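You operate a simulated robot arm through the tools that you are given. There is no shell and no other tool. Be economical: measure what you need, move in short steps, check, and stop when the job is done.

You are at the controls of a simulated two-armed robot. One attempt, no reset.

Task
Take the yellow bag and leave it on the bench area marked checking. Then fetch the blue cup marked sound and set it on top of the white box marked sleeves. Then fetch the white brush with yellow band and set it on the bench area marked final work. Then press the green button of the spring tester two times. Then take the basket with purple handle and put it on the top of the drying cabinet. Then take the grey block with blue stripe and put it on the orange card with black print. Then take the metal block marked pump and leave it on the shelf marked oil. Then pull the green drawer marked tools open. Keep to this order. Set down upright: white brush with yellow band.

It is judged by the outcome, as a careful person would: the job done as asked, and still so three seconds after it is handed in. It fails if anything else is knocked over, pushed out of place, dropped, spilled or broken.

Robot
Two 7-joint arms with two-finger parallel grippers on one trunk, on a base that drives. Base frame: it is fixed to the floor where the robot stands at the start and does not move with it; the origin is under the middle of the robot, x ahead of it, y to its left, z up; the surface under the hand at the start is at about z = 860. Readings come in mm, rad, newtons and seconds.
The left shoulder is at the start at [71, 156, 1105], the right one opposite. Places, roughly: basket with purple handle (16x11x9 cm) [-1600, -300, 900]; bench area marked checking [-1600, -500, 900]; bench area marked final work [-1600, 4600, 900]; blue cup marked sound [1000, 0, 1000]; green button of the spring tester [-1300, 100, 900]; green drawer marked tools [-3500, 100, 800]; grey block with blue stripe (8x5x4 cm) [-1800, -400, 900]; metal block marked pump [-1750, 250, 1000]; orange card with black print [-1500, -1000, 1000]; shelf marked oil [-1000, -2700, 500]; top of the drying cabinet [700, 3000, 1300]; white box marked sleeves [750, -500, 1000]; white brush with yellow band (10x5x5 cm) [900, 400, 900]. Payload 3.91 kg a hand.
The tool frame of a hand sits at the grasp point between the pads (the TCP): z along the fingers, y along the line on which they close. The tips reach 30 mm beyond it. Largest opening 110 mm; finger width 20, thickness 10; the body of the gripper, 48 by 112 mm, starts 55 mm behind the TCP.
Orientation is told as [roll, pitch, yaw] about the base's x, y, z axes, in that order, counted from this pose: with the fingers straight down and closing along the base's y, the tool's x points along the base's -x, its y along +y and its z along -z.

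Tools
- The arms move only by the tool play_rows. It takes "left_steps", "right_steps" or both (then of equal length, played together; a hand with none holds still); each is a list of rows, each a list of 7 numbers: the gripper command, from -1 (fully open) to 1 (shut), values between in proportion, then the shift along the tool's x, y, z in units of 200 mm (1.0 is 200 mm), then the turn, a rotation vector about the tool's x, y, z in units of 90 degrees (1.0 is 90 degrees). In form: [[grip, tx, ty, tz, wx, wy, wz], ...]. A call has 1 to 12 rows; each row is the pose to reach, as a shift and turn from the pose commanded when the call began, along the tool's axes at that moment. A call with a number of a shift or a turn outside -1 to 1 is refused whole. A row lasts 0.2 s, in which the tool goes at most 50 mm and 0.15 rad; a call with a longer step from one row to the next is refused whole, and so is a gripper value outside its range. A pose out of reach is approached as far as the arm can. The call stops where the force on the tool passes 40 N (or 10 N more than at its start, if that is more) or the arm is blocked; 0.2 s more then pass. The fingers move at their own pace (about 108 mm/s each) and stop on an object; they squeeze with about 34 N. The grip force told is the motor's: it shows also when the fingers shut on nothing. Time passes only in rows, and 0.2 s behind the last, so rows that repeat a pose let the fingers close. It gives the time, the measured TCP pose, the force on the tool (base axes), the opening and the grip force at its end, in the units of the frame above (readings bear some noise), with the torque about the TCP (base axes, N m) and any sound that the robot's microphone picked up.
- Cameras (640 x 400 px; columns grow to the right, rows downward): "scene" is now at [64.6, 84, 1325.8]; the picture's right is [0.99, -0.16, -0.00], its down [-0.10, -0.62, -0.78] and it looks along [0.12, 0.77, -0.63] (base axes); focal length 214 px, centre (320, 200). "left" rides on the left gripper at [72, -17, -103] in its tool frame; the picture's right is [0.23, 0.97, 0.00], its down [-0.76, 0.18, -0.62] and it looks along [-0.61, 0.14, 0.78] (tool axes); focal length 222 px, centre (320, 200). "right" rides on the right gripper at [72, 17, -103] in its tool frame; the picture's right is [-0.23, 0.97, 0.00], its down [-0.76, -0.18, -0.62] and it looks along [-0.61, -0.14, 0.78] (tool axes); focal length 222 px, centre (320, 200). There is no depth. A picture from a camera that has moved, and an enlarged one, comes with that camera's place and axes in the base frame and with its lens.
- get_image(camera): a new picture of that camera. No time passes.
- move_column(by): slides the trunk up (or, below 0, down) by that many mm; the arms and the scene camera ride with it, the base frame stays. It gives what a move gives, with no picture.
- steer(legs): drives the robot by 1 to 6 legs, each [ahead, left, turn to the left] in mm, mm and rad, along the robot's own axes; the way and the turn of a leg run together, so that a leg with both is an arc; at most 1500 mm and 3.142 rad a leg. The arms and the cameras ride along, it lands a little off, and it stops where it bumps. It gives what a move gives.
- turn_head(pan, tilt): turns the head with the scene camera to pan (to the left, within 1.501 rad either way) and tilt (down, from -0.506 to 1.204), counted from straight ahead of the robot. It gives what a move gives.
- enlarge(camera, box): a new picture of the part [left, top, right, bottom] of that camera's present view, enlarged. No time passes.
- sign_off(): hands the job in; it is judged then, once.

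Work in short steps. Places have to be worked out from the pictures, the camera data and where the tool is seen: move nearer, look again, correct. Check each grasp and each placing, and mend what went wrong. You have 207 turns and 194 pictures in all, those below and enlarged ones among them. Open the grippers and draw the arms clear of the work before you hand the job in, unless the task says otherwise.

The tools are called after "Emit:" by a JSON object that holds its "method" and its "body". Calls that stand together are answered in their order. play_rows: Moves the arms, as the interface text tells. Its arguments: {"type":"object","properties":{"left_steps":{"type":"array","items":{"type":"array","items":{"type":"number"}}},"right_steps":{"type":"array","items":{"type":"array","items":{"type":"number"}}}},"required":[]} The other tools are called the same way: move_column (by) slides the trunk up or down; steer (legs) drives the base; turn_head (pan, tilt) turns the head that bears the scene camera; get_image (camera) takes a picture; enlarge (camera, box) takes an enlarged picture of a part of a camera's view; sign_off () hands the job in.

At the start:

```text
clock: 0.0
left_ee_pos: [693.9, 301.3, 1224.2]
left_tcp_rot: [0.002, -0.002, 0.0]
left_contact_force: [-1.1, -0.6, 0.3]
left_wrist_torque: [-0.01, 0.02, -0.03]
left_opening: 110.0
left_grip_force: 0.0
right_ee_pos: [673.3, -149.9, 1268.4]
right_tcp_rot: [0.0, -0.001, 0.0]
right_contact_force: [-0.4, 0.1, -0.3]
right_wrist_torque: [-0.02, -0.02, 0.01]
right_opening: 110.0
right_grip_force: 0.1
trunk travel left (down, up): [-550.0, 390.0]
robot x, y, heading: [-0.2, 2.6, -0.003]
head pan, tilt: [1.412, 0.675]
```

scene: 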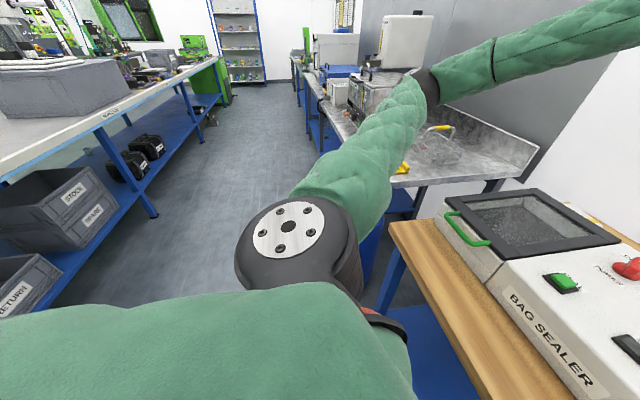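
right: 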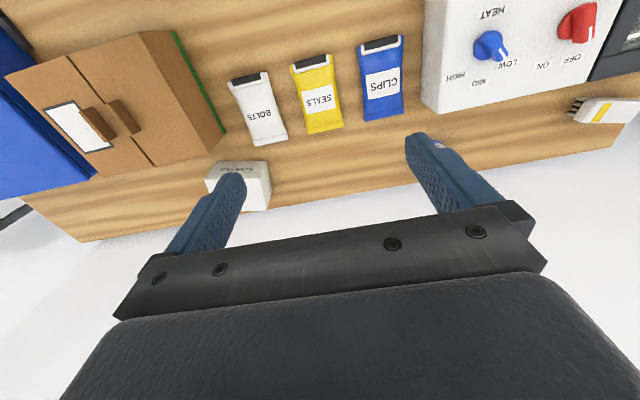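
left: 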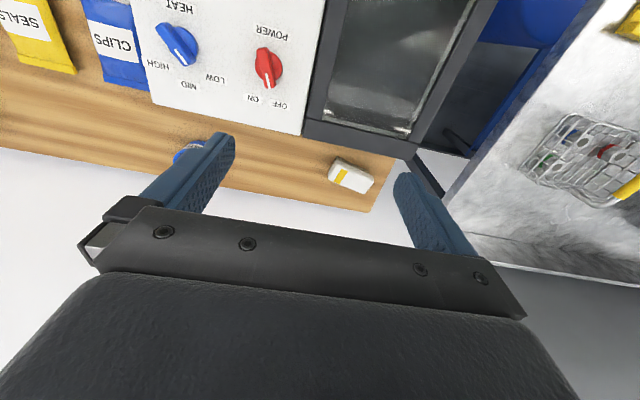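

I start by looking ahead at the bench in front of the robot to find the yellow bag, the cup and the box.

Emit:
{"method": "turn_head", "body": {"pan": 0.0, "tilt": 0.8}}

Emit:
{"method": "get_image", "body": {"camera": "scene"}}

Emit:
{"method": "turn_head", "body": {"pan": -1.45, "tilt": 0.5}}

Emit:
{"method": "get_image", "body": {"camera": "scene"}}

```text
clock: 1.5
left_ee_pos: [693.6, 301.2, 1224.6]
left_tcp_rot: [0.0, 0.001, 0.001]
left_contact_force: [0.5, -0.1, -0.3]
left_wrist_torque: [0.0, -0.03, 0.01]
left_opening: 110.0
left_grip_force: 0.0
right_ee_pos: [672.4, -149.4, 1267.9]
right_tcp_rot: [0.001, 0.0, 0.0]
right_contact_force: [0.3, -0.3, 0.3]
right_wrist_torque: [-0.03, -0.01, 0.0]
right_opening: 110.1
right_grip_force: 0.1
trunk travel left (down, up): [-550.0, 390.0]
robot x, y, heading: [1.4, -1.1, 0.003]
head pan, tilt: [0.0, 0.799]
```

```text
190 pictures are left
camera scene: at [131.7, -0.8, 1315.4], right [0.0, -1.0, 0.0], down [-0.72, 0.0, -0.7], along [0.7, 0.0, -0.72], focal length 214 px, centre (320, 200)
```

scene: 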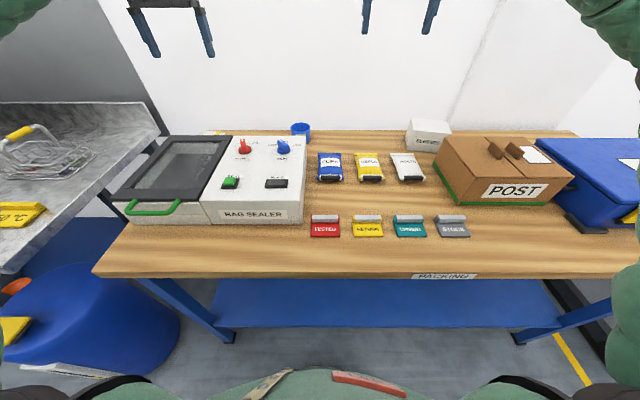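

```text
clock: 3.1
left_ee_pos: [694.3, 301.4, 1223.3]
left_tcp_rot: [0.001, 0.002, 0.001]
left_contact_force: [-0.3, -0.1, 1.2]
left_wrist_torque: [-0.03, 0.01, -0.01]
left_opening: 110.0
left_grip_force: 0.0
right_ee_pos: [672.6, -149.4, 1267.2]
right_tcp_rot: [0.0, 0.0, 0.001]
right_contact_force: [0.3, -0.1, 0.0]
right_wrist_torque: [0.03, 0.0, -0.02]
right_opening: 110.1
right_grip_force: 0.0
trunk travel left (down, up): [-550.0, 390.0]
robot x, y, heading: [2.9, 2.8, -0.001]
head pan, tilt: [-1.45, 0.499]
```

```text
189 pictures are left
camera scene: at [62.1, -91.1, 1341.4], right [-0.99, -0.12, 0.0], down [-0.06, 0.48, -0.88], along [0.11, -0.87, -0.48], focal length 214 px, centre (320, 200)
```

scene: 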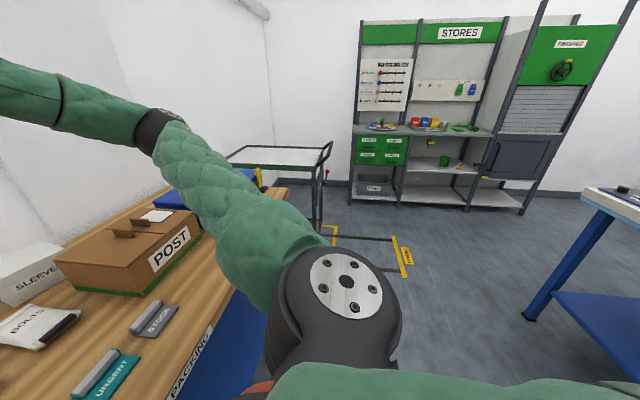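

The yellow bag marked SEALS lies near [715, -166]. I lower the right hand over it for a closer view.

Emit:
{"method": "play_rows", "body": {"right_steps": [[-1, -0.05, -0.02, 0.23, 0, 0, 0], [-1, -0.1, -0.04, 0.46, 0, 0, 0], [-1, -0.15, -0.06, 0.69, 0, 0, 0], [-1, -0.2, -0.08, 0.9, 0, 0, 0]]}}

Emit:
{"method": "get_image", "body": {"camera": "right"}}

Emit:
{"method": "turn_head", "body": {"pan": -0.2, "tilt": 0.7}}

Emit:
{"method": "enlarge", "body": {"camera": "scene", "box": [220, 80, 480, 240]}}

```text
clock: 4.1
left_ee_pos: [693.9, 301.4, 1223.5]
left_tcp_rot: [0.001, 0.002, -0.001]
left_contact_force: [-0.2, -0.2, 0.9]
left_wrist_torque: [0.0, -0.01, 0.01]
left_opening: 109.9
left_grip_force: 0.1
right_ee_pos: [713.3, -166.4, 1087.8]
right_tcp_rot: [0.0, 0.0, -0.002]
right_contact_force: [-0.4, 0.3, -0.2]
right_wrist_torque: [0.0, 0.02, -0.02]
right_opening: 110.1
right_grip_force: 0.1
trunk travel left (down, up): [-550.0, 390.0]
robot x, y, heading: [-1.5, -1.5, 0.002]
head pan, tilt: [-1.45, 0.499]
```

```text
188 pictures are left
camera right: at [639.9, -148.8, 1192.4], right [0.23, 0.97, 0.0], down [0.76, -0.18, 0.62], along [0.61, -0.14, -0.78], focal length 222 px, centre (320, 200)
```

right: 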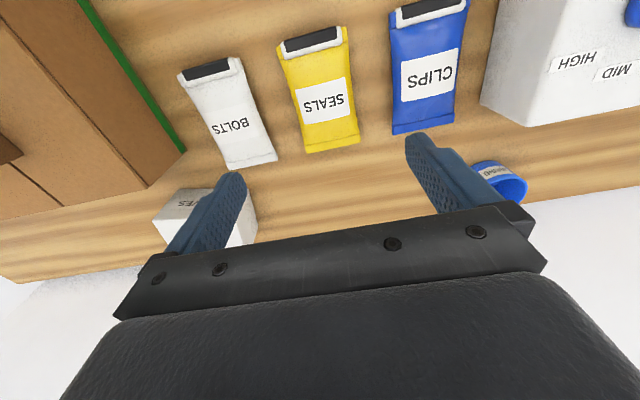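

```text
clock: 5.5
left_ee_pos: [693.3, 301.0, 1223.6]
left_tcp_rot: [-0.001, 0.003, 0.001]
left_contact_force: [-0.6, -0.1, 0.2]
left_wrist_torque: [-0.04, 0.02, 0.0]
left_opening: 110.1
left_grip_force: 0.2
right_ee_pos: [711.9, -166.3, 1089.6]
right_tcp_rot: [0.002, -0.002, 0.0]
right_contact_force: [0.1, 0.5, -0.1]
right_wrist_torque: [-0.02, -0.05, 0.02]
right_opening: 110.2
right_grip_force: 0.1
trunk travel left (down, up): [-550.0, 390.0]
robot x, y, heading: [-0.9, 1.7, 0.006]
head pan, tilt: [-0.201, 0.7]
```

```text
2.46 times, centred on (350, 160) of scene
camera zoom: at [134.3, -17.8, 1323.7], right [-0.2, -0.98, 0.0], down [-0.63, 0.13, -0.76], along [0.75, -0.15, -0.64], focal length 528 px, centre (246, 298)
```

zoom: 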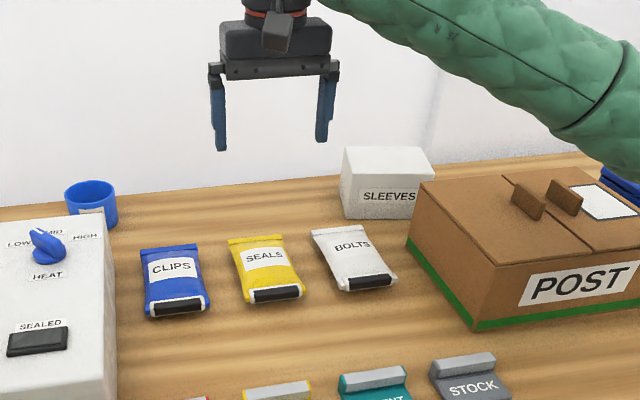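

The bag spans x 655–795 and y −206..−121. It fits the open fingers, so I descend over its middle and close.

Emit:
{"method": "play_rows", "body": {"right_steps": [[-1, -0.065, 0.01, 0.24, 0, 0, 0], [-1, -0.065, 0.015, 0.48, 0, 0, 0], [-1, -0.065, 0.015, 0.72, 0, 0, 0], [-1, -0.065, 0.015, 0.85, 0, 0, 0], [-1, -0.065, 0.015, 0.955, 0, 0, 0], [1, -0.065, 0.015, 0.955, 0, 0, 0], [1, -0.065, 0.015, 0.955, 0, 0, 0], [1, -0.065, 0.015, 0.955, 0, 0, 0]]}}

Emit:
{"method": "enlarge", "body": {"camera": "scene", "box": [220, 80, 480, 240]}}

```text
clock: 7.3
left_ee_pos: [684.7, 308.3, 1227.2]
left_tcp_rot: [-0.006, -0.008, 0.0]
left_contact_force: [0.2, 0.4, 0.3]
left_wrist_torque: [0.01, 0.0, 0.01]
left_opening: 110.0
left_grip_force: 0.0
right_ee_pos: [721.9, -159.2, 907.8]
right_tcp_rot: [-0.006, -0.014, -0.001]
right_contact_force: [-0.9, -7.0, 7.0]
right_wrist_torque: [-0.09, 0.06, -0.03]
right_opening: 80.6
right_grip_force: 33.4
trunk travel left (down, up): [-550.0, 390.0]
robot x, y, heading: [-2.9, -0.5, -0.003]
head pan, tilt: [-0.201, 0.7]
```

```text
2.46 times, centred on (350, 160) of scene
camera zoom: at [125.7, -11.1, 1325.3], right [-0.2, -0.98, 0.0], down [-0.63, 0.12, -0.77], along [0.75, -0.16, -0.64], focal length 528 px, centre (246, 298)
```

zoom: 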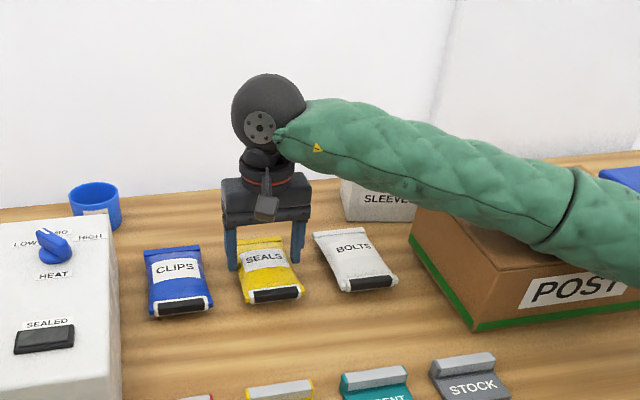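

The fingers closed on the bag at 80.6 mm with full force. I lift it and check.

Emit:
{"method": "play_rows", "body": {"right_steps": [[1, 0, 0, -0.2, 0, 0, 0], [1, 0, 0, -0.4, 0, 0, 0], [1, 0, 0, -0.65, 0, 0, 0], [1, 0, 0, -0.9, 0, 0, 0]]}}

Emit:
{"method": "get_image", "body": {"camera": "right"}}

```text
clock: 8.3
left_ee_pos: [692.5, 303.0, 1224.6]
left_tcp_rot: [-0.001, 0.0, 0.0]
left_contact_force: [0.7, -0.9, 0.4]
left_wrist_torque: [0.0, -0.02, 0.0]
left_opening: 110.0
left_grip_force: 0.1
right_ee_pos: [724.9, -163.2, 1077.3]
right_tcp_rot: [-0.002, 0.001, -0.001]
right_contact_force: [0.1, -1.5, -1.0]
right_wrist_torque: [-0.01, -0.05, -0.02]
right_opening: 80.7
right_grip_force: 33.4
trunk travel left (down, up): [-550.0, 390.0]
robot x, y, heading: [0.8, -2.6, -0.004]
head pan, tilt: [-0.201, 0.7]
```

```text
185 pictures are left
camera right: at [652.2, -145.1, 1182.2], right [0.23, 0.97, 0.0], down [0.76, -0.18, 0.62], along [0.61, -0.14, -0.78], focal length 222 px, centre (320, 200)
```

right: 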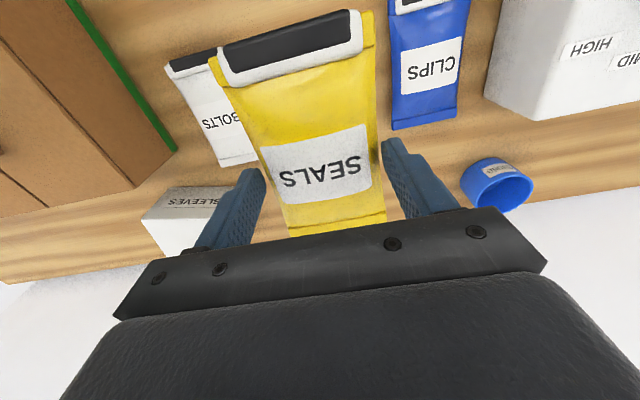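

The bag is held securely. I raise it, then turn the robot around to the right to face the other bench.

Emit:
{"method": "play_rows", "body": {"right_steps": [[1, 0, 0, -0.2, 0, 0, 0], [1, 0, 0, -0.4, 0, 0, 0], [1, 0, 0, -0.6, 0, 0, 0]]}}

Emit:
{"method": "steer", "body": {"legs": [[-150, 0, 0], [0, 0, -1.571], [0, 0, -1.571]]}}

Emit:
{"method": "turn_head", "body": {"pan": 0.0, "tilt": 0.5}}

Emit:
{"method": "get_image", "body": {"camera": "scene"}}

```text
clock: 9.1
left_ee_pos: [692.7, 302.7, 1223.9]
left_tcp_rot: [-0.001, 0.0, 0.0]
left_contact_force: [0.5, 0.4, -0.3]
left_wrist_torque: [-0.01, -0.01, 0.03]
left_opening: 110.0
left_grip_force: 0.0
right_ee_pos: [724.7, -161.1, 1197.3]
right_tcp_rot: [0.001, 0.001, 0.001]
right_contact_force: [0.2, 0.3, -0.2]
right_wrist_torque: [0.0, 0.01, 0.01]
right_opening: 80.5
right_grip_force: 34.3
trunk travel left (down, up): [-550.0, 390.0]
robot x, y, heading: [0.8, -3.2, 0.0]
head pan, tilt: [-0.201, 0.7]
```

```text
clock: 18.2
left_ee_pos: [-849.6, -286.6, 1223.5]
left_tcp_rot: [0.0, 0.001, 3.119]
left_contact_force: [0.4, -0.4, 0.6]
left_wrist_torque: [-0.01, 0.04, -0.01]
left_opening: 109.9
left_grip_force: 0.1
right_ee_pos: [-873.8, 176.7, 1196.9]
right_tcp_rot: [0.0, -0.001, 3.121]
right_contact_force: [0.6, 0.5, -0.4]
right_wrist_torque: [0.0, -0.04, 0.05]
right_opening: 80.7
right_grip_force: 34.1
trunk travel left (down, up): [-550.0, 390.0]
robot x, y, heading: [-149.2, -1.5, 3.118]
head pan, tilt: [-0.201, 0.7]
```

```text
clock: 18.9
left_ee_pos: [-849.2, -288.3, 1224.4]
left_tcp_rot: [0.0, 0.001, 3.121]
left_contact_force: [0.4, -0.6, -0.9]
left_wrist_torque: [-0.03, -0.01, -0.01]
left_opening: 110.0
left_grip_force: 0.1
right_ee_pos: [-872.7, 176.7, 1196.8]
right_tcp_rot: [0.001, 0.0, 3.121]
right_contact_force: [-0.6, -0.9, -1.0]
right_wrist_torque: [0.02, -0.03, -0.02]
right_opening: 80.5
right_grip_force: 33.7
trunk travel left (down, up): [-550.0, 390.0]
robot x, y, heading: [-148.4, 0.8, 3.118]
head pan, tilt: [0.0, 0.499]
```

```text
184 pictures are left
camera scene: at [-291.8, 2.1, 1341.3], right [0.02, 1.0, 0.0], down [0.48, -0.01, -0.88], along [-0.88, 0.02, -0.48], focal length 214 px, centre (320, 200)
```

scene: 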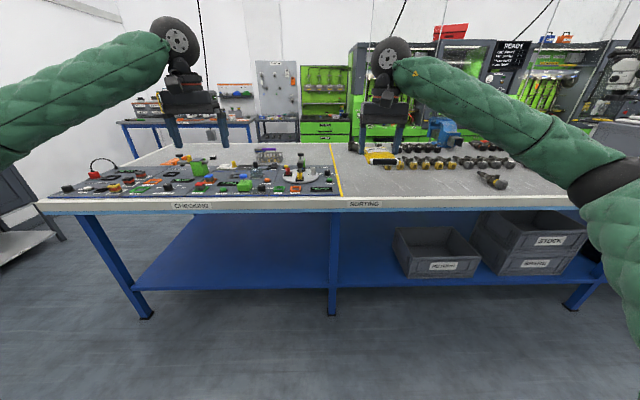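

The checking area is the left half of this bench; I enlarge it to see what stands there.

Emit:
{"method": "enlarge", "body": {"camera": "scene", "box": [30, 120, 350, 220]}}

Emit:
{"method": "enlarge", "body": {"camera": "scene", "box": [320, 120, 640, 280]}}

```text
2.00 times, centred on (190, 170) of scene
camera zoom: at [-291.8, 2.1, 1341.3], right [0.02, 1.0, 0.0], down [0.48, -0.01, -0.88], along [-0.88, 0.02, -0.48], focal length 429 px, centre (580, 260)
```

zoom: 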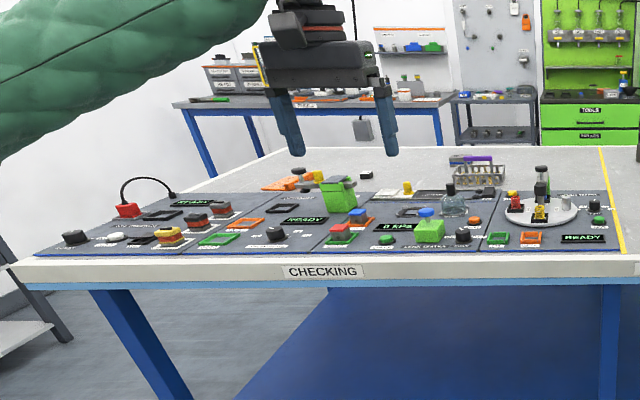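

```text
2.00 times, centred on (480, 200) of scene
camera zoom: at [-291.8, 2.1, 1341.3], right [0.02, 1.0, 0.0], down [0.48, -0.01, -0.88], along [-0.88, 0.02, -0.48], focal length 429 px, centre (0, 200)
```

zoom: 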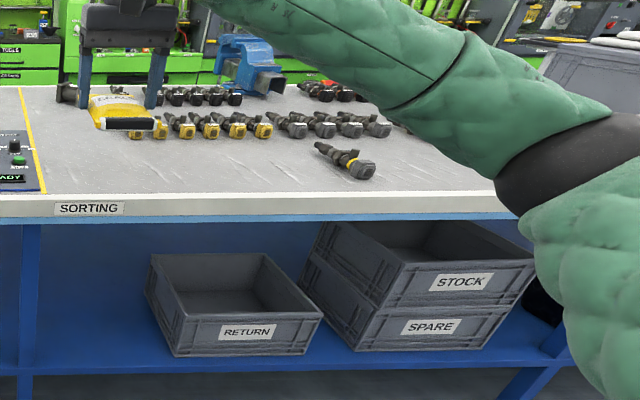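

The free space is behind the testers' mat. I drive up to the bench and look down on it.

Emit:
{"method": "steer", "body": {"legs": [[0, 500, 0.023], [520, 0, 0]]}}

Emit:
{"method": "turn_head", "body": {"pan": 0.0, "tilt": 0.75}}

Emit:
{"method": "get_image", "body": {"camera": "scene"}}

Emit:
{"method": "get_image", "body": {"camera": "left"}}

```text
clock: 24.5
left_ee_pos: [-1365.8, -811.0, 1224.0]
left_tcp_rot: [-0.001, 0.003, -3.139]
left_contact_force: [-0.5, 0.9, 0.2]
left_wrist_torque: [0.01, -0.02, -0.02]
left_opening: 110.3
left_grip_force: 0.1
right_ee_pos: [-1401.5, -347.3, 1196.3]
right_tcp_rot: [-0.001, 0.002, -3.14]
right_contact_force: [-0.2, -0.2, -0.9]
right_wrist_torque: [0.01, 0.0, -0.02]
right_opening: 80.4
right_grip_force: 34.0
trunk travel left (down, up): [-550.0, 390.0]
robot x, y, heading: [-672.4, -506.1, -3.139]
head pan, tilt: [0.0, 0.499]
```

```text
clock: 25.3
left_ee_pos: [-1364.4, -811.2, 1224.3]
left_tcp_rot: [0.001, 0.001, -3.138]
left_contact_force: [0.1, -0.2, -0.5]
left_wrist_torque: [-0.01, 0.0, 0.01]
left_opening: 110.1
left_grip_force: 0.0
right_ee_pos: [-1398.8, -347.9, 1196.8]
right_tcp_rot: [0.0, 0.0, -3.139]
right_contact_force: [-0.5, -0.1, -1.0]
right_wrist_torque: [0.0, 0.02, -0.03]
right_opening: 81.0
right_grip_force: 34.1
trunk travel left (down, up): [-550.0, 390.0]
robot x, y, heading: [-676.9, -507.8, -3.139]
head pan, tilt: [0.0, 0.75]
```

```text
181 pictures are left
camera scene: at [-806.1, -508.3, 1319.5], right [0.0, 1.0, 0.0], down [0.68, 0.0, -0.73], along [-0.73, 0.0, -0.68], focal length 214 px, centre (320, 200)
```

scene: 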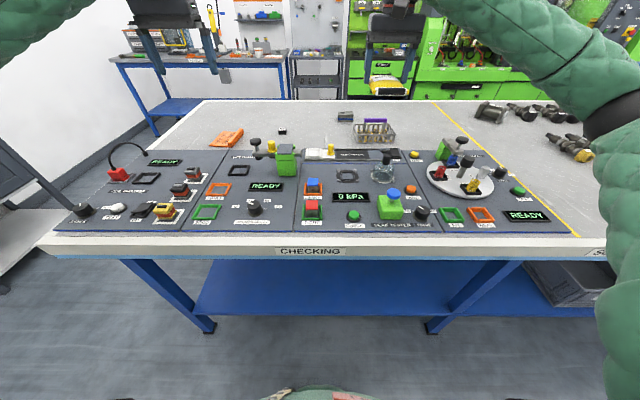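

```text
180 pictures are left
camera left: at [-1292.0, -794.6, 1326.9], right [0.23, -0.97, 0.0], down [-0.76, -0.18, 0.62], along [-0.61, -0.14, -0.78], focal length 222 px, centre (320, 200)
```

left: 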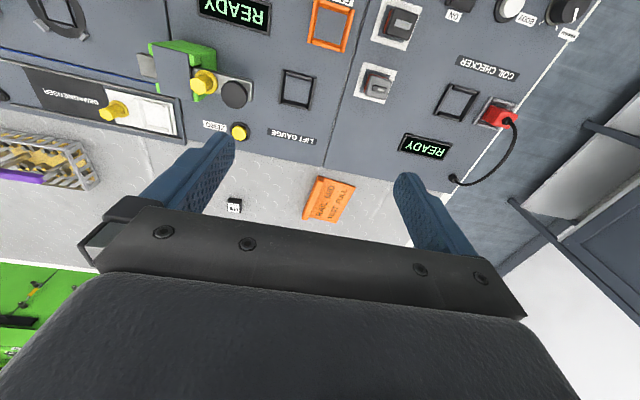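

The free strip lies at x −1560…−2070, between the orange card near y −900 and the basket near y −255. I move nearer and left so that the right hand reaches about [−1640, −490].

Emit:
{"method": "steer", "body": {"legs": [[0, 270, 0], [85, 0, 0]]}}

Emit:
{"method": "get_image", "body": {"camera": "right"}}

Emit:
{"method": "get_image", "body": {"camera": "scene"}}

```text
clock: 27.9
left_ee_pos: [-1450.9, -1086.3, 1220.9]
left_tcp_rot: [0.001, 0.003, -3.138]
left_contact_force: [-0.5, 1.2, -1.2]
left_wrist_torque: [0.01, -0.01, -0.04]
left_opening: 110.4
left_grip_force: 0.1
right_ee_pos: [-1486.4, -621.6, 1195.3]
right_tcp_rot: [0.0, 0.001, -3.138]
right_contact_force: [-0.4, -0.3, -0.6]
right_wrist_torque: [-0.03, -0.05, 0.01]
right_opening: 80.5
right_grip_force: 33.6
trunk travel left (down, up): [-550.0, 390.0]
robot x, y, heading: [-755.2, -776.1, -3.138]
head pan, tilt: [0.0, 0.75]
```

```text
179 pictures are left
camera right: at [-1413.9, -638.0, 1299.8], right [-0.22, -0.97, 0.0], down [-0.76, 0.17, 0.62], along [-0.61, 0.14, -0.78], focal length 222 px, centre (320, 200)
```

right: 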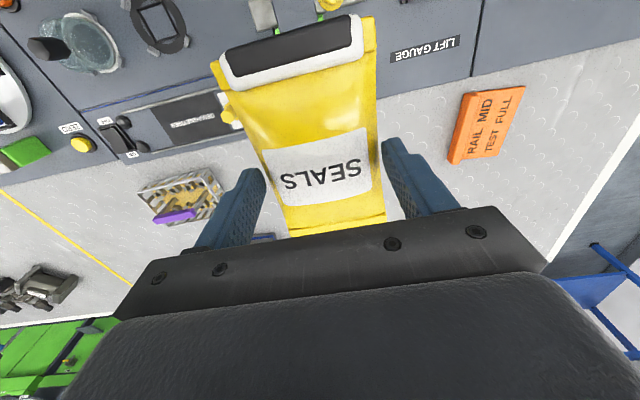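

```text
178 pictures are left
camera scene: at [-892.3, -782.4, 1319.2], right [0.0, 1.0, 0.0], down [0.68, 0.0, -0.73], along [-0.73, 0.0, -0.68], focal length 214 px, centre (320, 200)
```

scene: 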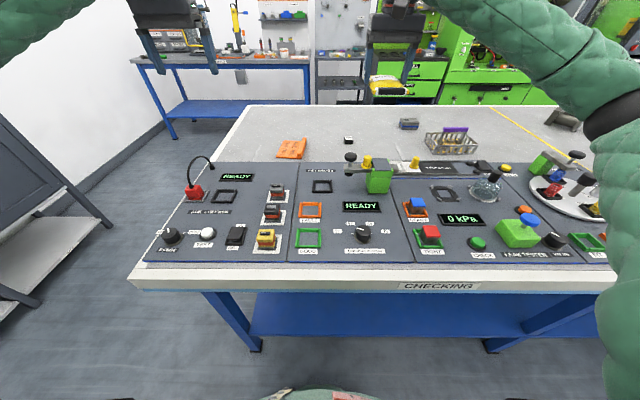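

I move the held bag over the free spot [−1645, −480].

Emit:
{"method": "play_rows", "body": {"right_steps": [[1, -0.16, -0.142, 0, 0, 0, 0], [1, -0.32, -0.284, 0, 0, 0, 0], [1, -0.48, -0.426, 0, 0, 0, 0], [1, -0.64, -0.568, 0, 0, 0, 0], [1, -0.795, -0.71, 0, 0, 0, 0], [1, -0.795, -0.71, 0.2, 0, 0, 0], [1, -0.795, -0.71, 0.4, 0, 0, 0], [1, -0.795, -0.71, 0.6, 0, 0, 0], [1, -0.795, -0.71, 0.8, 0, 0, 0]]}}

Emit:
{"method": "get_image", "body": {"camera": "right"}}

Emit:
{"method": "get_image", "body": {"camera": "scene"}}

```text
clock: 29.9
left_ee_pos: [-1450.6, -1085.0, 1223.1]
left_tcp_rot: [-0.001, 0.001, -3.139]
left_contact_force: [-0.7, 0.3, -0.3]
left_wrist_torque: [-0.01, -0.03, 0.0]
left_opening: 110.2
left_grip_force: 0.0
right_ee_pos: [-1643.7, -479.8, 1033.7]
right_tcp_rot: [-0.001, 0.003, -3.139]
right_contact_force: [-0.2, 0.4, -0.3]
right_wrist_torque: [-0.03, -0.03, 0.01]
right_opening: 80.7
right_grip_force: 34.3
trunk travel left (down, up): [-550.0, 390.0]
robot x, y, heading: [-756.6, -780.2, -3.136]
head pan, tilt: [0.0, 0.75]
```

```text
177 pictures are left
camera right: at [-1571.9, -495.8, 1139.0], right [-0.22, -0.97, 0.0], down [-0.76, 0.17, 0.62], along [-0.61, 0.14, -0.78], focal length 222 px, centre (320, 200)
```

right: 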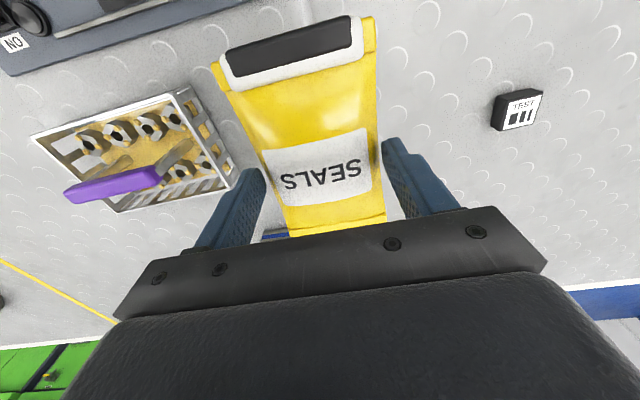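

```text
176 pictures are left
camera scene: at [-891.4, -781.7, 1319.4], right [0.0, 1.0, 0.0], down [0.68, 0.0, -0.73], along [-0.73, 0.0, -0.68], focal length 214 px, centre (320, 200)
```

scene: 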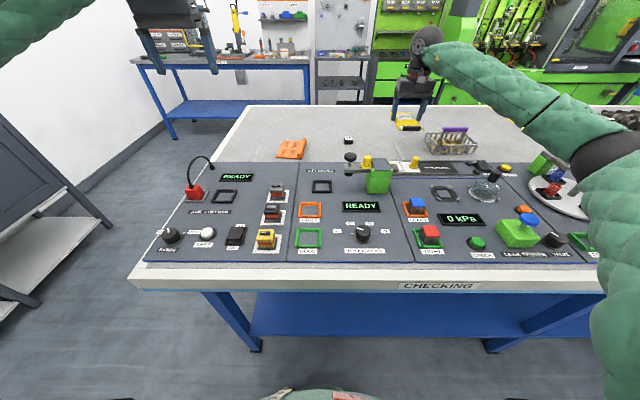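

The spot under the bag is clear. I lower it until the bench takes it.

Emit:
{"method": "play_rows", "body": {"right_steps": [[1, 0, 0, 0.2, 0, 0, 0], [1, 0, 0, 0.4, 0, 0, 0], [1, 0, 0, 0.5, 0, 0, 0], [1, 0, 0, 0.55, 0, 0, 0], [1, 0, 0, 0.6, 0, 0, 0]]}}

Emit:
{"method": "enlarge", "body": {"camera": "scene", "box": [340, 80, 480, 170]}}

```text
clock: 31.0
left_ee_pos: [-1447.3, -1083.9, 1224.8]
left_tcp_rot: [-0.002, 0.001, -3.139]
left_contact_force: [-0.1, -0.2, -0.3]
left_wrist_torque: [0.0, -0.02, 0.0]
left_opening: 110.1
left_grip_force: 0.0
right_ee_pos: [-1642.1, -478.8, 930.4]
right_tcp_rot: [0.0, -0.004, -3.138]
right_contact_force: [5.7, 0.8, 12.2]
right_wrist_torque: [0.56, -0.26, -0.13]
right_opening: 80.5
right_grip_force: 33.9
trunk travel left (down, up): [-550.0, 390.0]
robot x, y, heading: [-752.5, -782.6, -3.137]
head pan, tilt: [0.0, 0.75]
stopped in row 5 (right hand): the force on the tool passed its limit at 47 N (the readings are from after the stop); the commanded pose is now the measured one
```

```text
4.44 times, centred on (410, 125) of scene
camera zoom: at [-889.7, -782.5, 1319.2], right [0.0, 1.0, 0.0], down [0.68, 0.0, -0.73], along [-0.73, 0.0, -0.68], focal length 953 px, centre (-80, 533)
```

zoom: 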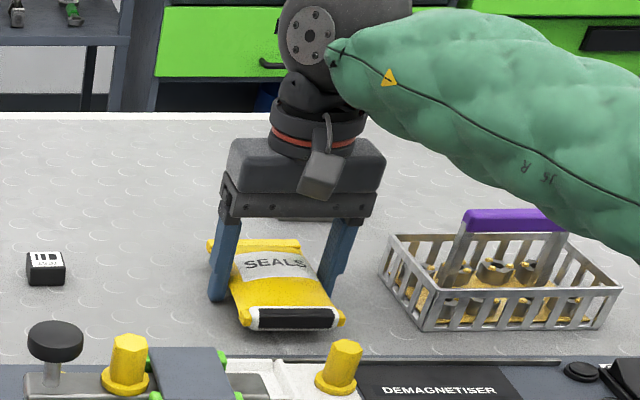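

The bag rests on the bench, whose surface is at about z 900. I open and rise.

Emit:
{"method": "play_rows", "body": {"right_steps": [[-1, 0, 0, 0, 0, 0, 0], [-1, 0, 0, 0, 0, 0, 0], [-1, 0, 0, -0.15, 0, 0, 0], [-1, 0, 0, -0.4, 0, 0, 0], [-1, 0, 0, -0.65, 0, 0, 0], [-1, 0, 0, -0.9, 0, 0, 0]]}}

Emit:
{"method": "get_image", "body": {"camera": "right"}}

Emit:
{"method": "enlarge", "body": {"camera": "scene", "box": [340, 80, 480, 170]}}

```text
clock: 32.4
left_ee_pos: [-1447.9, -1084.2, 1223.6]
left_tcp_rot: [0.001, 0.001, -3.138]
left_contact_force: [0.6, 1.0, -0.5]
left_wrist_torque: [0.01, 0.0, 0.01]
left_opening: 110.0
left_grip_force: 0.0
right_ee_pos: [-1641.9, -480.1, 1109.0]
right_tcp_rot: [0.001, -0.001, -3.137]
right_contact_force: [-0.5, -0.5, 1.2]
right_wrist_torque: [0.0, 0.02, 0.06]
right_opening: 110.2
right_grip_force: 0.1
trunk travel left (down, up): [-550.0, 390.0]
robot x, y, heading: [-754.1, -779.3, -3.14]
head pan, tilt: [0.0, 0.75]
```

```text
174 pictures are left
camera right: at [-1569.7, -496.0, 1213.0], right [-0.22, -0.97, 0.0], down [-0.76, 0.17, 0.63], along [-0.61, 0.14, -0.78], focal length 222 px, centre (320, 200)
```

right: 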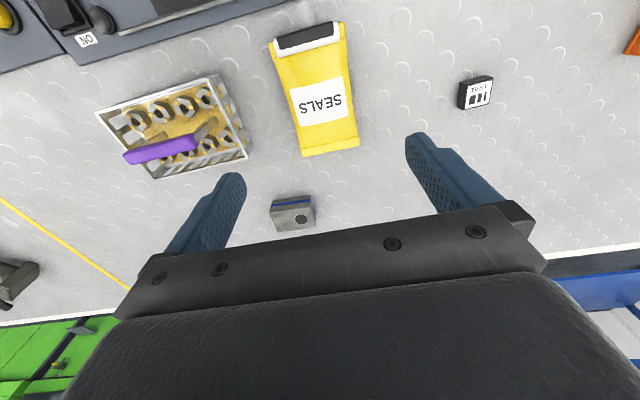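

```text
4.44 times, centred on (410, 125) of scene
camera zoom: at [-889.4, -782.8, 1319.5], right [0.0, 1.0, 0.0], down [0.68, 0.0, -0.73], along [-0.73, 0.0, -0.68], focal length 953 px, centre (-80, 533)
```

zoom: 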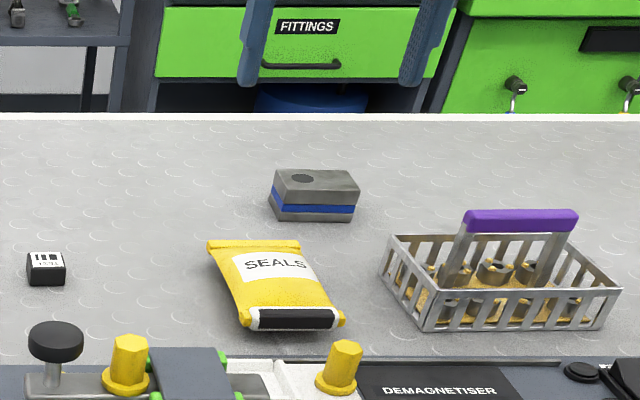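

The bag is placed well. Now for the cup: I retract the right hand, back off, turn round and go back to the packing bench.

Emit:
{"method": "play_rows", "body": {"right_steps": [[-1, 0.1, 0.1, -0.15, 0, 0, 0], [-1, 0.25, 0.22, -0.3, 0, 0, 0], [-1, 0.4, 0.35, -0.45, 0, 0, 0], [-1, 0.55, 0.48, -0.5, 0, 0, 0], [-1, 0.7, 0.6, -0.5, 0, 0, 0]]}}

Emit:
{"method": "steer", "body": {"legs": [[-600, 0, 0], [0, 0, -1.571], [0, 0, -1.571], [0, 850, 0], [150, 0, 0]]}}

Emit:
{"method": "turn_head", "body": {"pan": 0.0, "tilt": 0.7}}

Emit:
{"method": "get_image", "body": {"camera": "scene"}}

Emit:
{"method": "get_image", "body": {"camera": "right"}}

```text
clock: 33.6
left_ee_pos: [-1449.2, -1084.6, 1223.3]
left_tcp_rot: [0.001, 0.003, -3.139]
left_contact_force: [0.7, -0.1, 0.1]
left_wrist_torque: [0.04, 0.03, -0.03]
left_opening: 110.3
left_grip_force: 0.1
right_ee_pos: [-1501.4, -599.4, 1209.5]
right_tcp_rot: [0.001, -0.003, -3.139]
right_contact_force: [-0.6, -0.1, -1.0]
right_wrist_torque: [0.02, 0.0, 0.01]
right_opening: 110.0
right_grip_force: 0.1
trunk travel left (down, up): [-550.0, 390.0]
robot x, y, heading: [-756.0, -780.1, -3.137]
head pan, tilt: [0.0, 0.75]
```

```text
clock: 49.7
left_ee_pos: [677.3, 382.0, 1222.0]
left_tcp_rot: [-0.001, 0.004, 0.011]
left_contact_force: [0.9, -0.1, 0.1]
left_wrist_torque: [0.04, 0.02, 0.0]
left_opening: 110.1
left_grip_force: 0.2
right_ee_pos: [733.1, -103.6, 1208.1]
right_tcp_rot: [0.0, 0.001, 0.013]
right_contact_force: [0.0, 0.9, -1.0]
right_wrist_torque: [0.0, 0.04, -0.02]
right_opening: 110.0
right_grip_force: 0.1
trunk travel left (down, up): [-550.0, 390.0]
robot x, y, heading: [-11.5, 75.5, 0.01]
head pan, tilt: [0.0, 0.75]
```

```text
clock: 50.3
left_ee_pos: [676.5, 382.2, 1223.3]
left_tcp_rot: [0.0, 0.003, 0.008]
left_contact_force: [-0.3, -0.2, 0.1]
left_wrist_torque: [0.0, -0.04, -0.01]
left_opening: 110.2
left_grip_force: 0.1
right_ee_pos: [732.5, -104.1, 1208.3]
right_tcp_rot: [0.0, -0.002, 0.013]
right_contact_force: [0.6, -0.7, -0.5]
right_wrist_torque: [0.02, -0.04, 0.01]
right_opening: 110.0
right_grip_force: 0.0
trunk travel left (down, up): [-550.0, 390.0]
robot x, y, heading: [-13.0, 72.5, 0.004]
head pan, tilt: [0.0, 0.7]
```

```text
172 pictures are left
camera scene: at [122.5, 73.5, 1323.5], right [0.01, -1.0, 0.0], down [-0.65, -0.01, -0.76], along [0.76, 0.01, -0.65], focal length 214 px, centre (320, 200)
```

scene: 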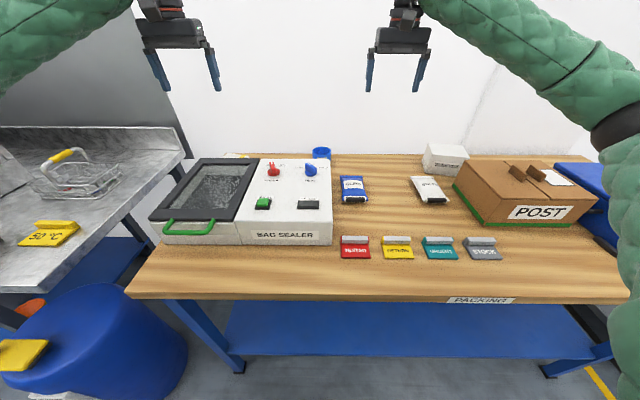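

```text
171 pictures are left
camera right: at [659.3, -86.9, 1312.1], right [0.22, 0.98, 0.0], down [0.76, -0.17, 0.62], along [0.61, -0.13, -0.78], focal length 222 px, centre (320, 200)
```

right: 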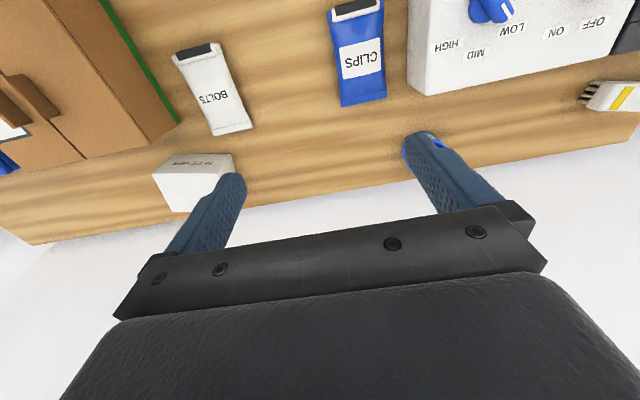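

The cup stands near [910, 75]. I bring the right hand close for a better view.

Emit:
{"method": "play_rows", "body": {"right_steps": [[-1, -0.1, 0.16, 0.09, 0, 0, 0], [-1, -0.2, 0.33, 0.18, 0, 0, 0], [-1, -0.3, 0.5, 0.27, 0, 0, 0], [-1, -0.4, 0.66, 0.36, 0, 0, 0], [-1, -0.5, 0.82, 0.45, 0, 0, 0]]}}

Emit:
{"method": "get_image", "body": {"camera": "right"}}

Emit:
{"method": "enlarge", "body": {"camera": "scene", "box": [240, 90, 480, 240]}}

```text
clock: 51.5
left_ee_pos: [676.6, 382.9, 1221.6]
left_tcp_rot: [0.001, 0.003, 0.011]
left_contact_force: [0.2, -0.5, -0.6]
left_wrist_torque: [-0.03, 0.03, 0.02]
left_opening: 110.1
left_grip_force: 0.0
right_ee_pos: [830.9, 61.6, 1118.7]
right_tcp_rot: [0.0, -0.002, 0.011]
right_contact_force: [0.4, -0.7, 0.1]
right_wrist_torque: [-0.03, 0.02, -0.01]
right_opening: 109.9
right_grip_force: 0.1
trunk travel left (down, up): [-550.0, 390.0]
robot x, y, heading: [-15.3, 72.1, 0.014]
head pan, tilt: [0.0, 0.7]
```

```text
170 pictures are left
camera right: at [757.7, 79.0, 1223.4], right [0.22, 0.98, 0.0], down [0.76, -0.17, 0.62], along [0.61, -0.14, -0.78], focal length 222 px, centre (320, 200)
```

right: 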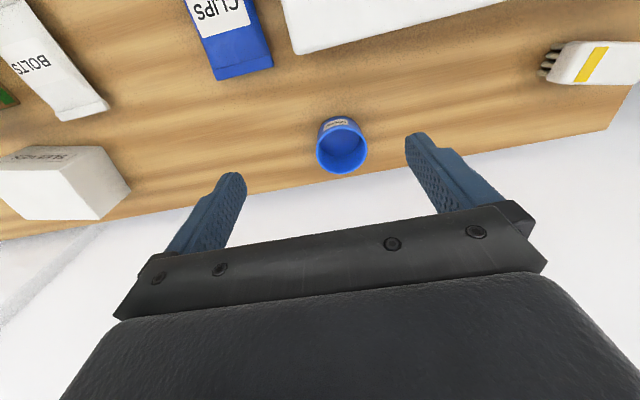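

```text
2.67 times, centred on (360, 165) of scene
camera zoom: at [122.7, 74.6, 1323.6], right [0.01, -1.0, 0.0], down [-0.65, -0.01, -0.76], along [0.76, 0.01, -0.65], focal length 572 px, centre (213, 293)
```

zoom: 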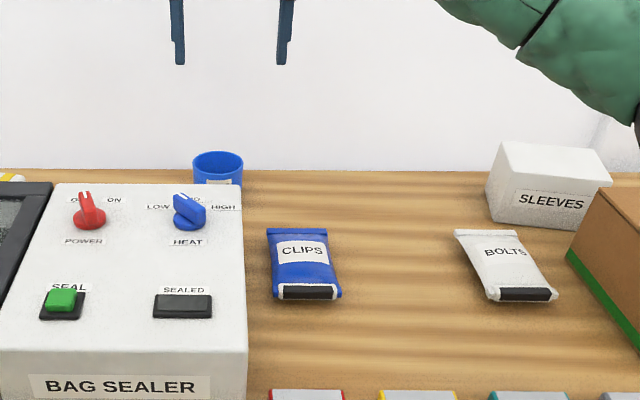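

The cup's rim is at about [917, 77, 910] with diameter ~77 mm. I drive 40 mm closer for reach and open over the cup.

Emit:
{"method": "steer", "body": {"legs": [[40, 0, 0]]}}

Emit:
{"method": "get_image", "body": {"camera": "right"}}

```text
clock: 52.4
left_ee_pos: [717.0, 382.7, 1221.9]
left_tcp_rot: [-0.002, 0.004, 0.012]
left_contact_force: [1.4, -0.8, -0.5]
left_wrist_torque: [0.01, 0.0, 0.01]
left_opening: 110.0
left_grip_force: 0.0
right_ee_pos: [870.7, 62.1, 1119.5]
right_tcp_rot: [0.001, -0.003, 0.011]
right_contact_force: [0.3, -0.6, -0.4]
right_wrist_torque: [0.03, 0.02, 0.02]
right_opening: 110.1
right_grip_force: 0.1
trunk travel left (down, up): [-550.0, 390.0]
robot x, y, heading: [24.2, 70.4, 0.007]
head pan, tilt: [0.0, 0.7]
```

```text
168 pictures are left
camera right: at [797.0, 78.5, 1223.7], right [0.22, 0.98, 0.0], down [0.76, -0.17, 0.62], along [0.61, -0.13, -0.78], focal length 222 px, centre (320, 200)
```

right: 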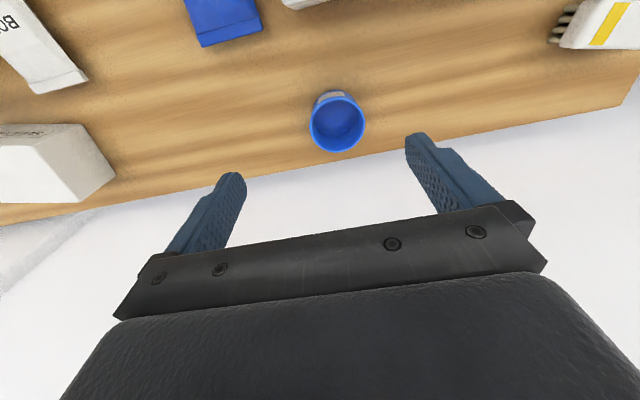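

The rim is centred near [908, 79]. I descend over it in two stages.

Emit:
{"method": "play_rows", "body": {"right_steps": [[-1, -0.187, 0.085, 0.1, 0, 0, 0], [-1, -0.187, 0.085, 0.34, 0, 0, 0], [-1, -0.187, 0.085, 0.58, 0, 0, 0], [-1, -0.187, 0.085, 0.75, 0, 0, 0]]}}

Emit:
{"method": "get_image", "body": {"camera": "right"}}

Emit:
{"method": "enlarge", "body": {"camera": "scene", "box": [240, 90, 400, 190]}}

```text
clock: 53.4
left_ee_pos: [716.1, 382.5, 1223.2]
left_tcp_rot: [0.0, 0.003, 0.012]
left_contact_force: [0.3, -0.3, -0.7]
left_wrist_torque: [-0.01, 0.01, 0.02]
left_opening: 109.8
left_grip_force: 0.0
right_ee_pos: [907.6, 79.0, 968.7]
right_tcp_rot: [0.0, -0.003, 0.012]
right_contact_force: [-0.2, 0.5, 0.2]
right_wrist_torque: [-0.02, 0.01, 0.0]
right_opening: 110.1
right_grip_force: 0.0
trunk travel left (down, up): [-550.0, 390.0]
robot x, y, heading: [25.0, 72.2, 0.008]
head pan, tilt: [0.0, 0.7]
```

```text
167 pictures are left
camera right: at [835.1, 95.7, 1072.7], right [0.22, 0.98, 0.0], down [0.76, -0.17, 0.62], along [0.61, -0.13, -0.78], focal length 222 px, centre (320, 200)
```

right: 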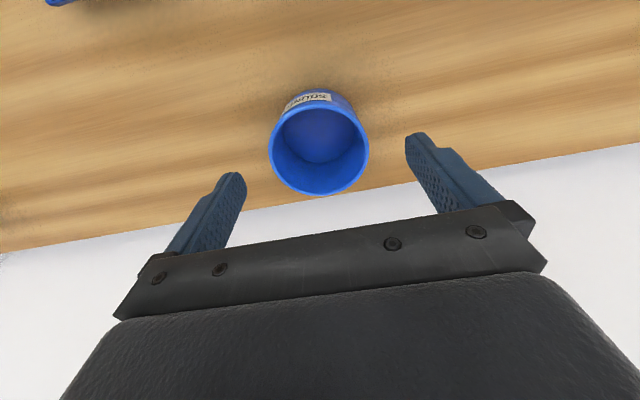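

```text
4.00 times, centred on (320, 140) of scene
camera zoom: at [162.7, 73.7, 1323.6], right [0.01, -1.0, 0.0], down [-0.65, -0.01, -0.76], along [0.76, 0.01, -0.65], focal length 858 px, centre (320, 440)
```

zoom: 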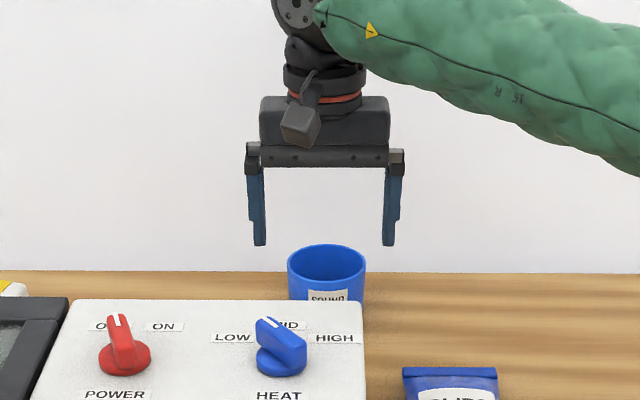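

The cup is centred between the fingers. I go down, and close on it.

Emit:
{"method": "play_rows", "body": {"right_steps": [[-1, 0.01, 0.01, 0.15, 0, 0, 0], [-1, 0.01, 0.01, 0.3, 0, 0, 0], [-1, 0.01, 0.01, 0.3, 0, 0, 0], [1, 0.01, 0.01, 0.3, 0, 0, 0], [1, 0.01, 0.01, 0.3, 0, 0, 0], [1, 0.01, 0.01, 0.3, 0, 0, 0]]}}

Emit:
{"method": "get_image", "body": {"camera": "right"}}

```text
clock: 54.8
left_ee_pos: [715.9, 382.2, 1222.1]
left_tcp_rot: [0.001, 0.001, 0.01]
left_contact_force: [0.0, 0.3, -0.2]
left_wrist_torque: [0.01, 0.02, 0.01]
left_opening: 110.4
left_grip_force: 0.0
right_ee_pos: [905.5, 81.1, 910.4]
right_tcp_rot: [0.0, -0.002, 0.01]
right_contact_force: [0.7, 0.2, 1.2]
right_wrist_torque: [0.0, -0.04, -0.04]
right_opening: 76.3
right_grip_force: 33.6
trunk travel left (down, up): [-550.0, 390.0]
robot x, y, heading: [26.4, 74.7, 0.01]
head pan, tilt: [0.0, 0.7]
```

```text
165 pictures are left
camera right: at [832.7, 98.2, 1014.3], right [0.22, 0.98, 0.0], down [0.76, -0.17, 0.62], along [0.61, -0.13, -0.78], focal length 222 px, centre (320, 200)
```

right: 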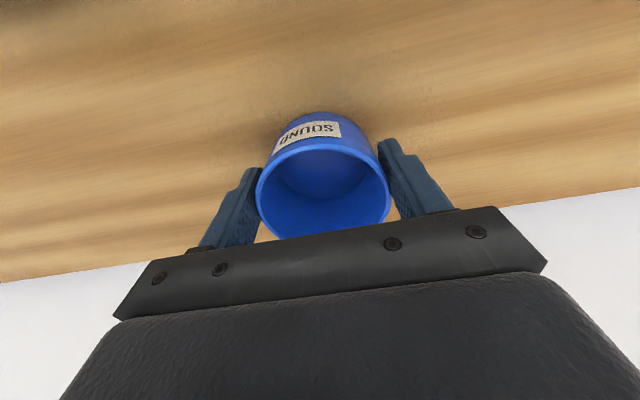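

The cup marked SOUND is gripped. I lift it and slide the robot right toward the sleeves box.

Emit:
{"method": "play_rows", "body": {"right_steps": [[1, 0, 0, -0.2, 0, 0, 0], [1, 0, 0, -0.45, 0, 0, 0], [1, 0, 0, -0.7, 0, 0, 0], [1, 0.2, 0, -0.9, 0, 0, 0], [1, 0.4, 0, -0.95, 0, 0, 0]]}}

Emit:
{"method": "steer", "body": {"legs": [[0, -320, 0]]}}

Emit:
{"method": "get_image", "body": {"camera": "right"}}

Emit:
{"method": "enlarge", "body": {"camera": "scene", "box": [260, 50, 500, 200]}}

```text
refused: row 4 steps farther than a row can; nothing moved
```

```text
clock: 56.9
left_ee_pos: [720.1, 63.1, 1222.5]
left_tcp_rot: [0.001, 0.002, 0.009]
left_contact_force: [0.5, -0.9, 1.0]
left_wrist_torque: [0.04, 0.0, 0.01]
left_opening: 109.9
left_grip_force: 0.1
right_ee_pos: [909.8, -239.0, 910.2]
right_tcp_rot: [0.001, 0.001, 0.009]
right_contact_force: [-0.8, -0.1, -0.4]
right_wrist_torque: [-0.05, 0.01, 0.0]
right_opening: 75.7
right_grip_force: 34.1
trunk travel left (down, up): [-550.0, 390.0]
robot x, y, heading: [26.1, -246.4, 0.009]
head pan, tilt: [0.0, 0.7]
```

```text
164 pictures are left
camera right: at [835.9, -222.2, 1014.2], right [0.22, 0.98, 0.0], down [0.76, -0.17, 0.62], along [0.61, -0.14, -0.78], focal length 222 px, centre (320, 200)
```

right: 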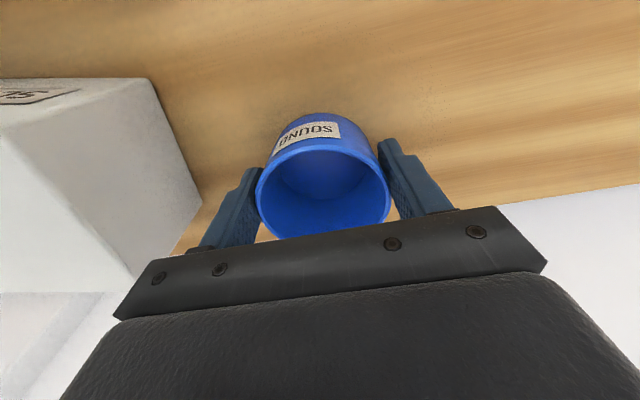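

```text
2.67 times, centred on (380, 125) of scene
camera zoom: at [164.8, -245.3, 1323.7], right [0.01, -1.0, 0.0], down [-0.64, -0.01, -0.76], along [0.76, 0.01, -0.64], focal length 572 px, centre (160, 400)
```

zoom: 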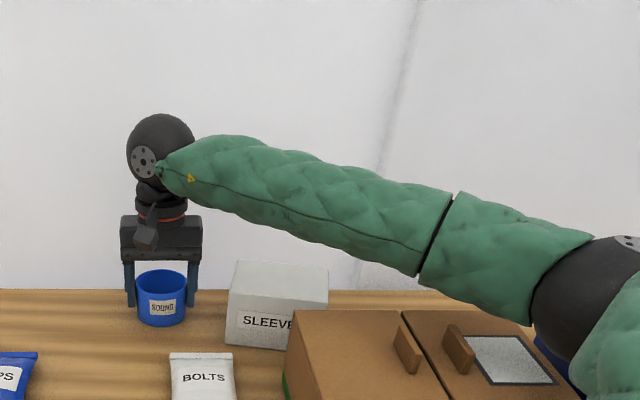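

The lift was refused (step too long), so the cup slid along the bench; nothing was touched. I now lift it straight up.

Emit:
{"method": "play_rows", "body": {"right_steps": [[1, 0, 0, -0.2, 0, 0, 0], [1, 0, 0, -0.44, 0, 0, 0], [1, 0, 0, -0.68, 0, 0, 0], [1, 0, 0, -0.9, 0, 0, 0]]}}

Emit:
{"method": "get_image", "body": {"camera": "right"}}

Emit:
{"method": "get_image", "body": {"camera": "scene"}}

```text
clock: 57.9
left_ee_pos: [718.5, 63.8, 1223.7]
left_tcp_rot: [0.0, 0.001, 0.011]
left_contact_force: [0.4, 0.9, 0.0]
left_wrist_torque: [0.01, -0.02, 0.0]
left_opening: 110.0
left_grip_force: 0.0
right_ee_pos: [908.7, -238.8, 1091.4]
right_tcp_rot: [-0.001, -0.002, 0.009]
right_contact_force: [0.2, 0.0, -0.5]
right_wrist_torque: [0.02, 0.0, -0.01]
right_opening: 75.7
right_grip_force: 33.8
trunk travel left (down, up): [-550.0, 390.0]
robot x, y, heading: [29.6, -242.8, 0.009]
head pan, tilt: [0.0, 0.7]
```

```text
162 pictures are left
camera right: at [834.9, -221.0, 1195.1], right [0.22, 0.98, 0.0], down [0.76, -0.17, 0.62], along [0.61, -0.14, -0.78], focal length 222 px, centre (320, 200)
```

right: 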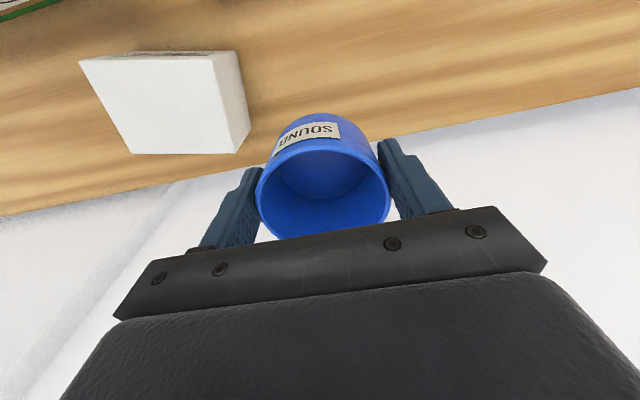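

```text
161 pictures are left
camera scene: at [164.1, -244.1, 1323.7], right [0.01, -1.0, 0.0], down [-0.64, -0.01, -0.76], along [0.76, 0.01, -0.64], focal length 214 px, centre (320, 200)
```

scene: 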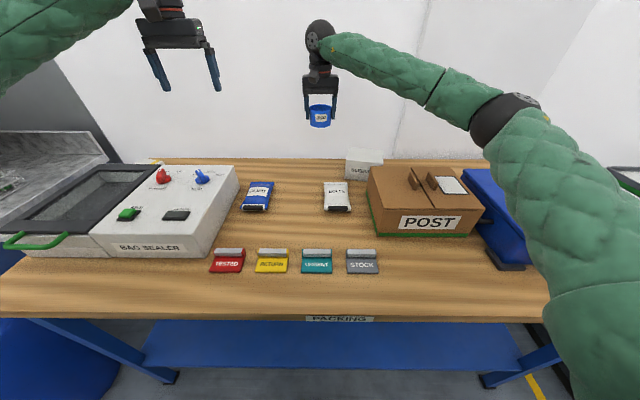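

The box top is centred near [866, −399, 946]. I carry the cup above it.

Emit:
{"method": "play_rows", "body": {"right_steps": [[1, 0.05, -0.2, 0, 0, 0, 0], [1, 0.1, -0.4, 0, 0, 0, 0], [1, 0.15, -0.6, 0, 0, 0, 0], [1, 0.21, -0.8, 0, 0, 0, 0], [1, 0.21, -0.8, 0.15, 0, 0, 0], [1, 0.21, -0.8, 0.25, 0, 0, 0]]}}

Emit:
{"method": "get_image", "body": {"camera": "right"}}

Emit:
{"method": "enlarge", "body": {"camera": "scene", "box": [300, 80, 460, 200]}}

```text
clock: 59.3
left_ee_pos: [719.8, 61.8, 1223.5]
left_tcp_rot: [0.001, 0.001, 0.008]
left_contact_force: [0.3, 0.1, -0.7]
left_wrist_torque: [0.04, 0.02, -0.01]
left_opening: 109.9
left_grip_force: 0.1
right_ee_pos: [867.4, -401.4, 1039.7]
right_tcp_rot: [0.001, 0.0, 0.009]
right_contact_force: [1.0, 0.3, 0.5]
right_wrist_torque: [0.01, 0.01, -0.03]
right_opening: 75.7
right_grip_force: 34.1
trunk travel left (down, up): [-550.0, 390.0]
robot x, y, heading: [30.0, -245.1, 0.011]
head pan, tilt: [0.0, 0.7]
```

```text
160 pictures are left
camera right: at [795.0, -384.1, 1144.1], right [0.22, 0.98, 0.0], down [0.76, -0.17, 0.62], along [0.61, -0.14, -0.78], focal length 222 px, centre (320, 200)
```

right: 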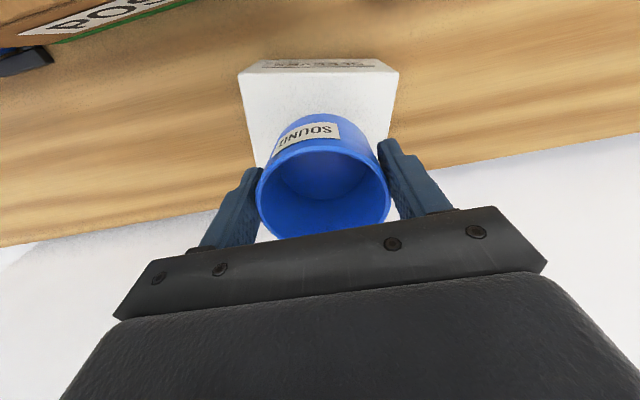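

```text
3.33 times, centred on (380, 140) of scene
camera zoom: at [164.7, -245.3, 1323.8], right [0.01, -1.0, 0.0], down [-0.64, 0.0, -0.76], along [0.76, 0.01, -0.64], focal length 715 px, centre (120, 400)
```

zoom: 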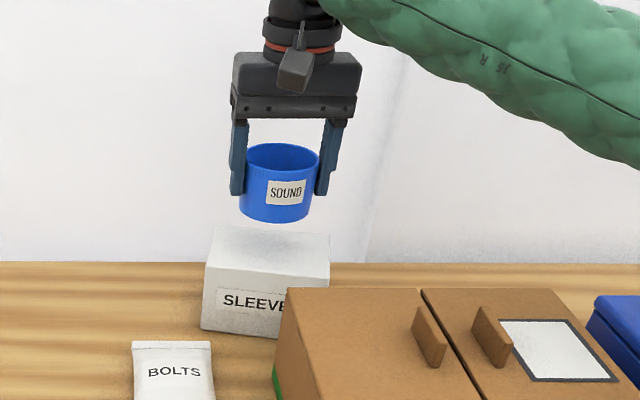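

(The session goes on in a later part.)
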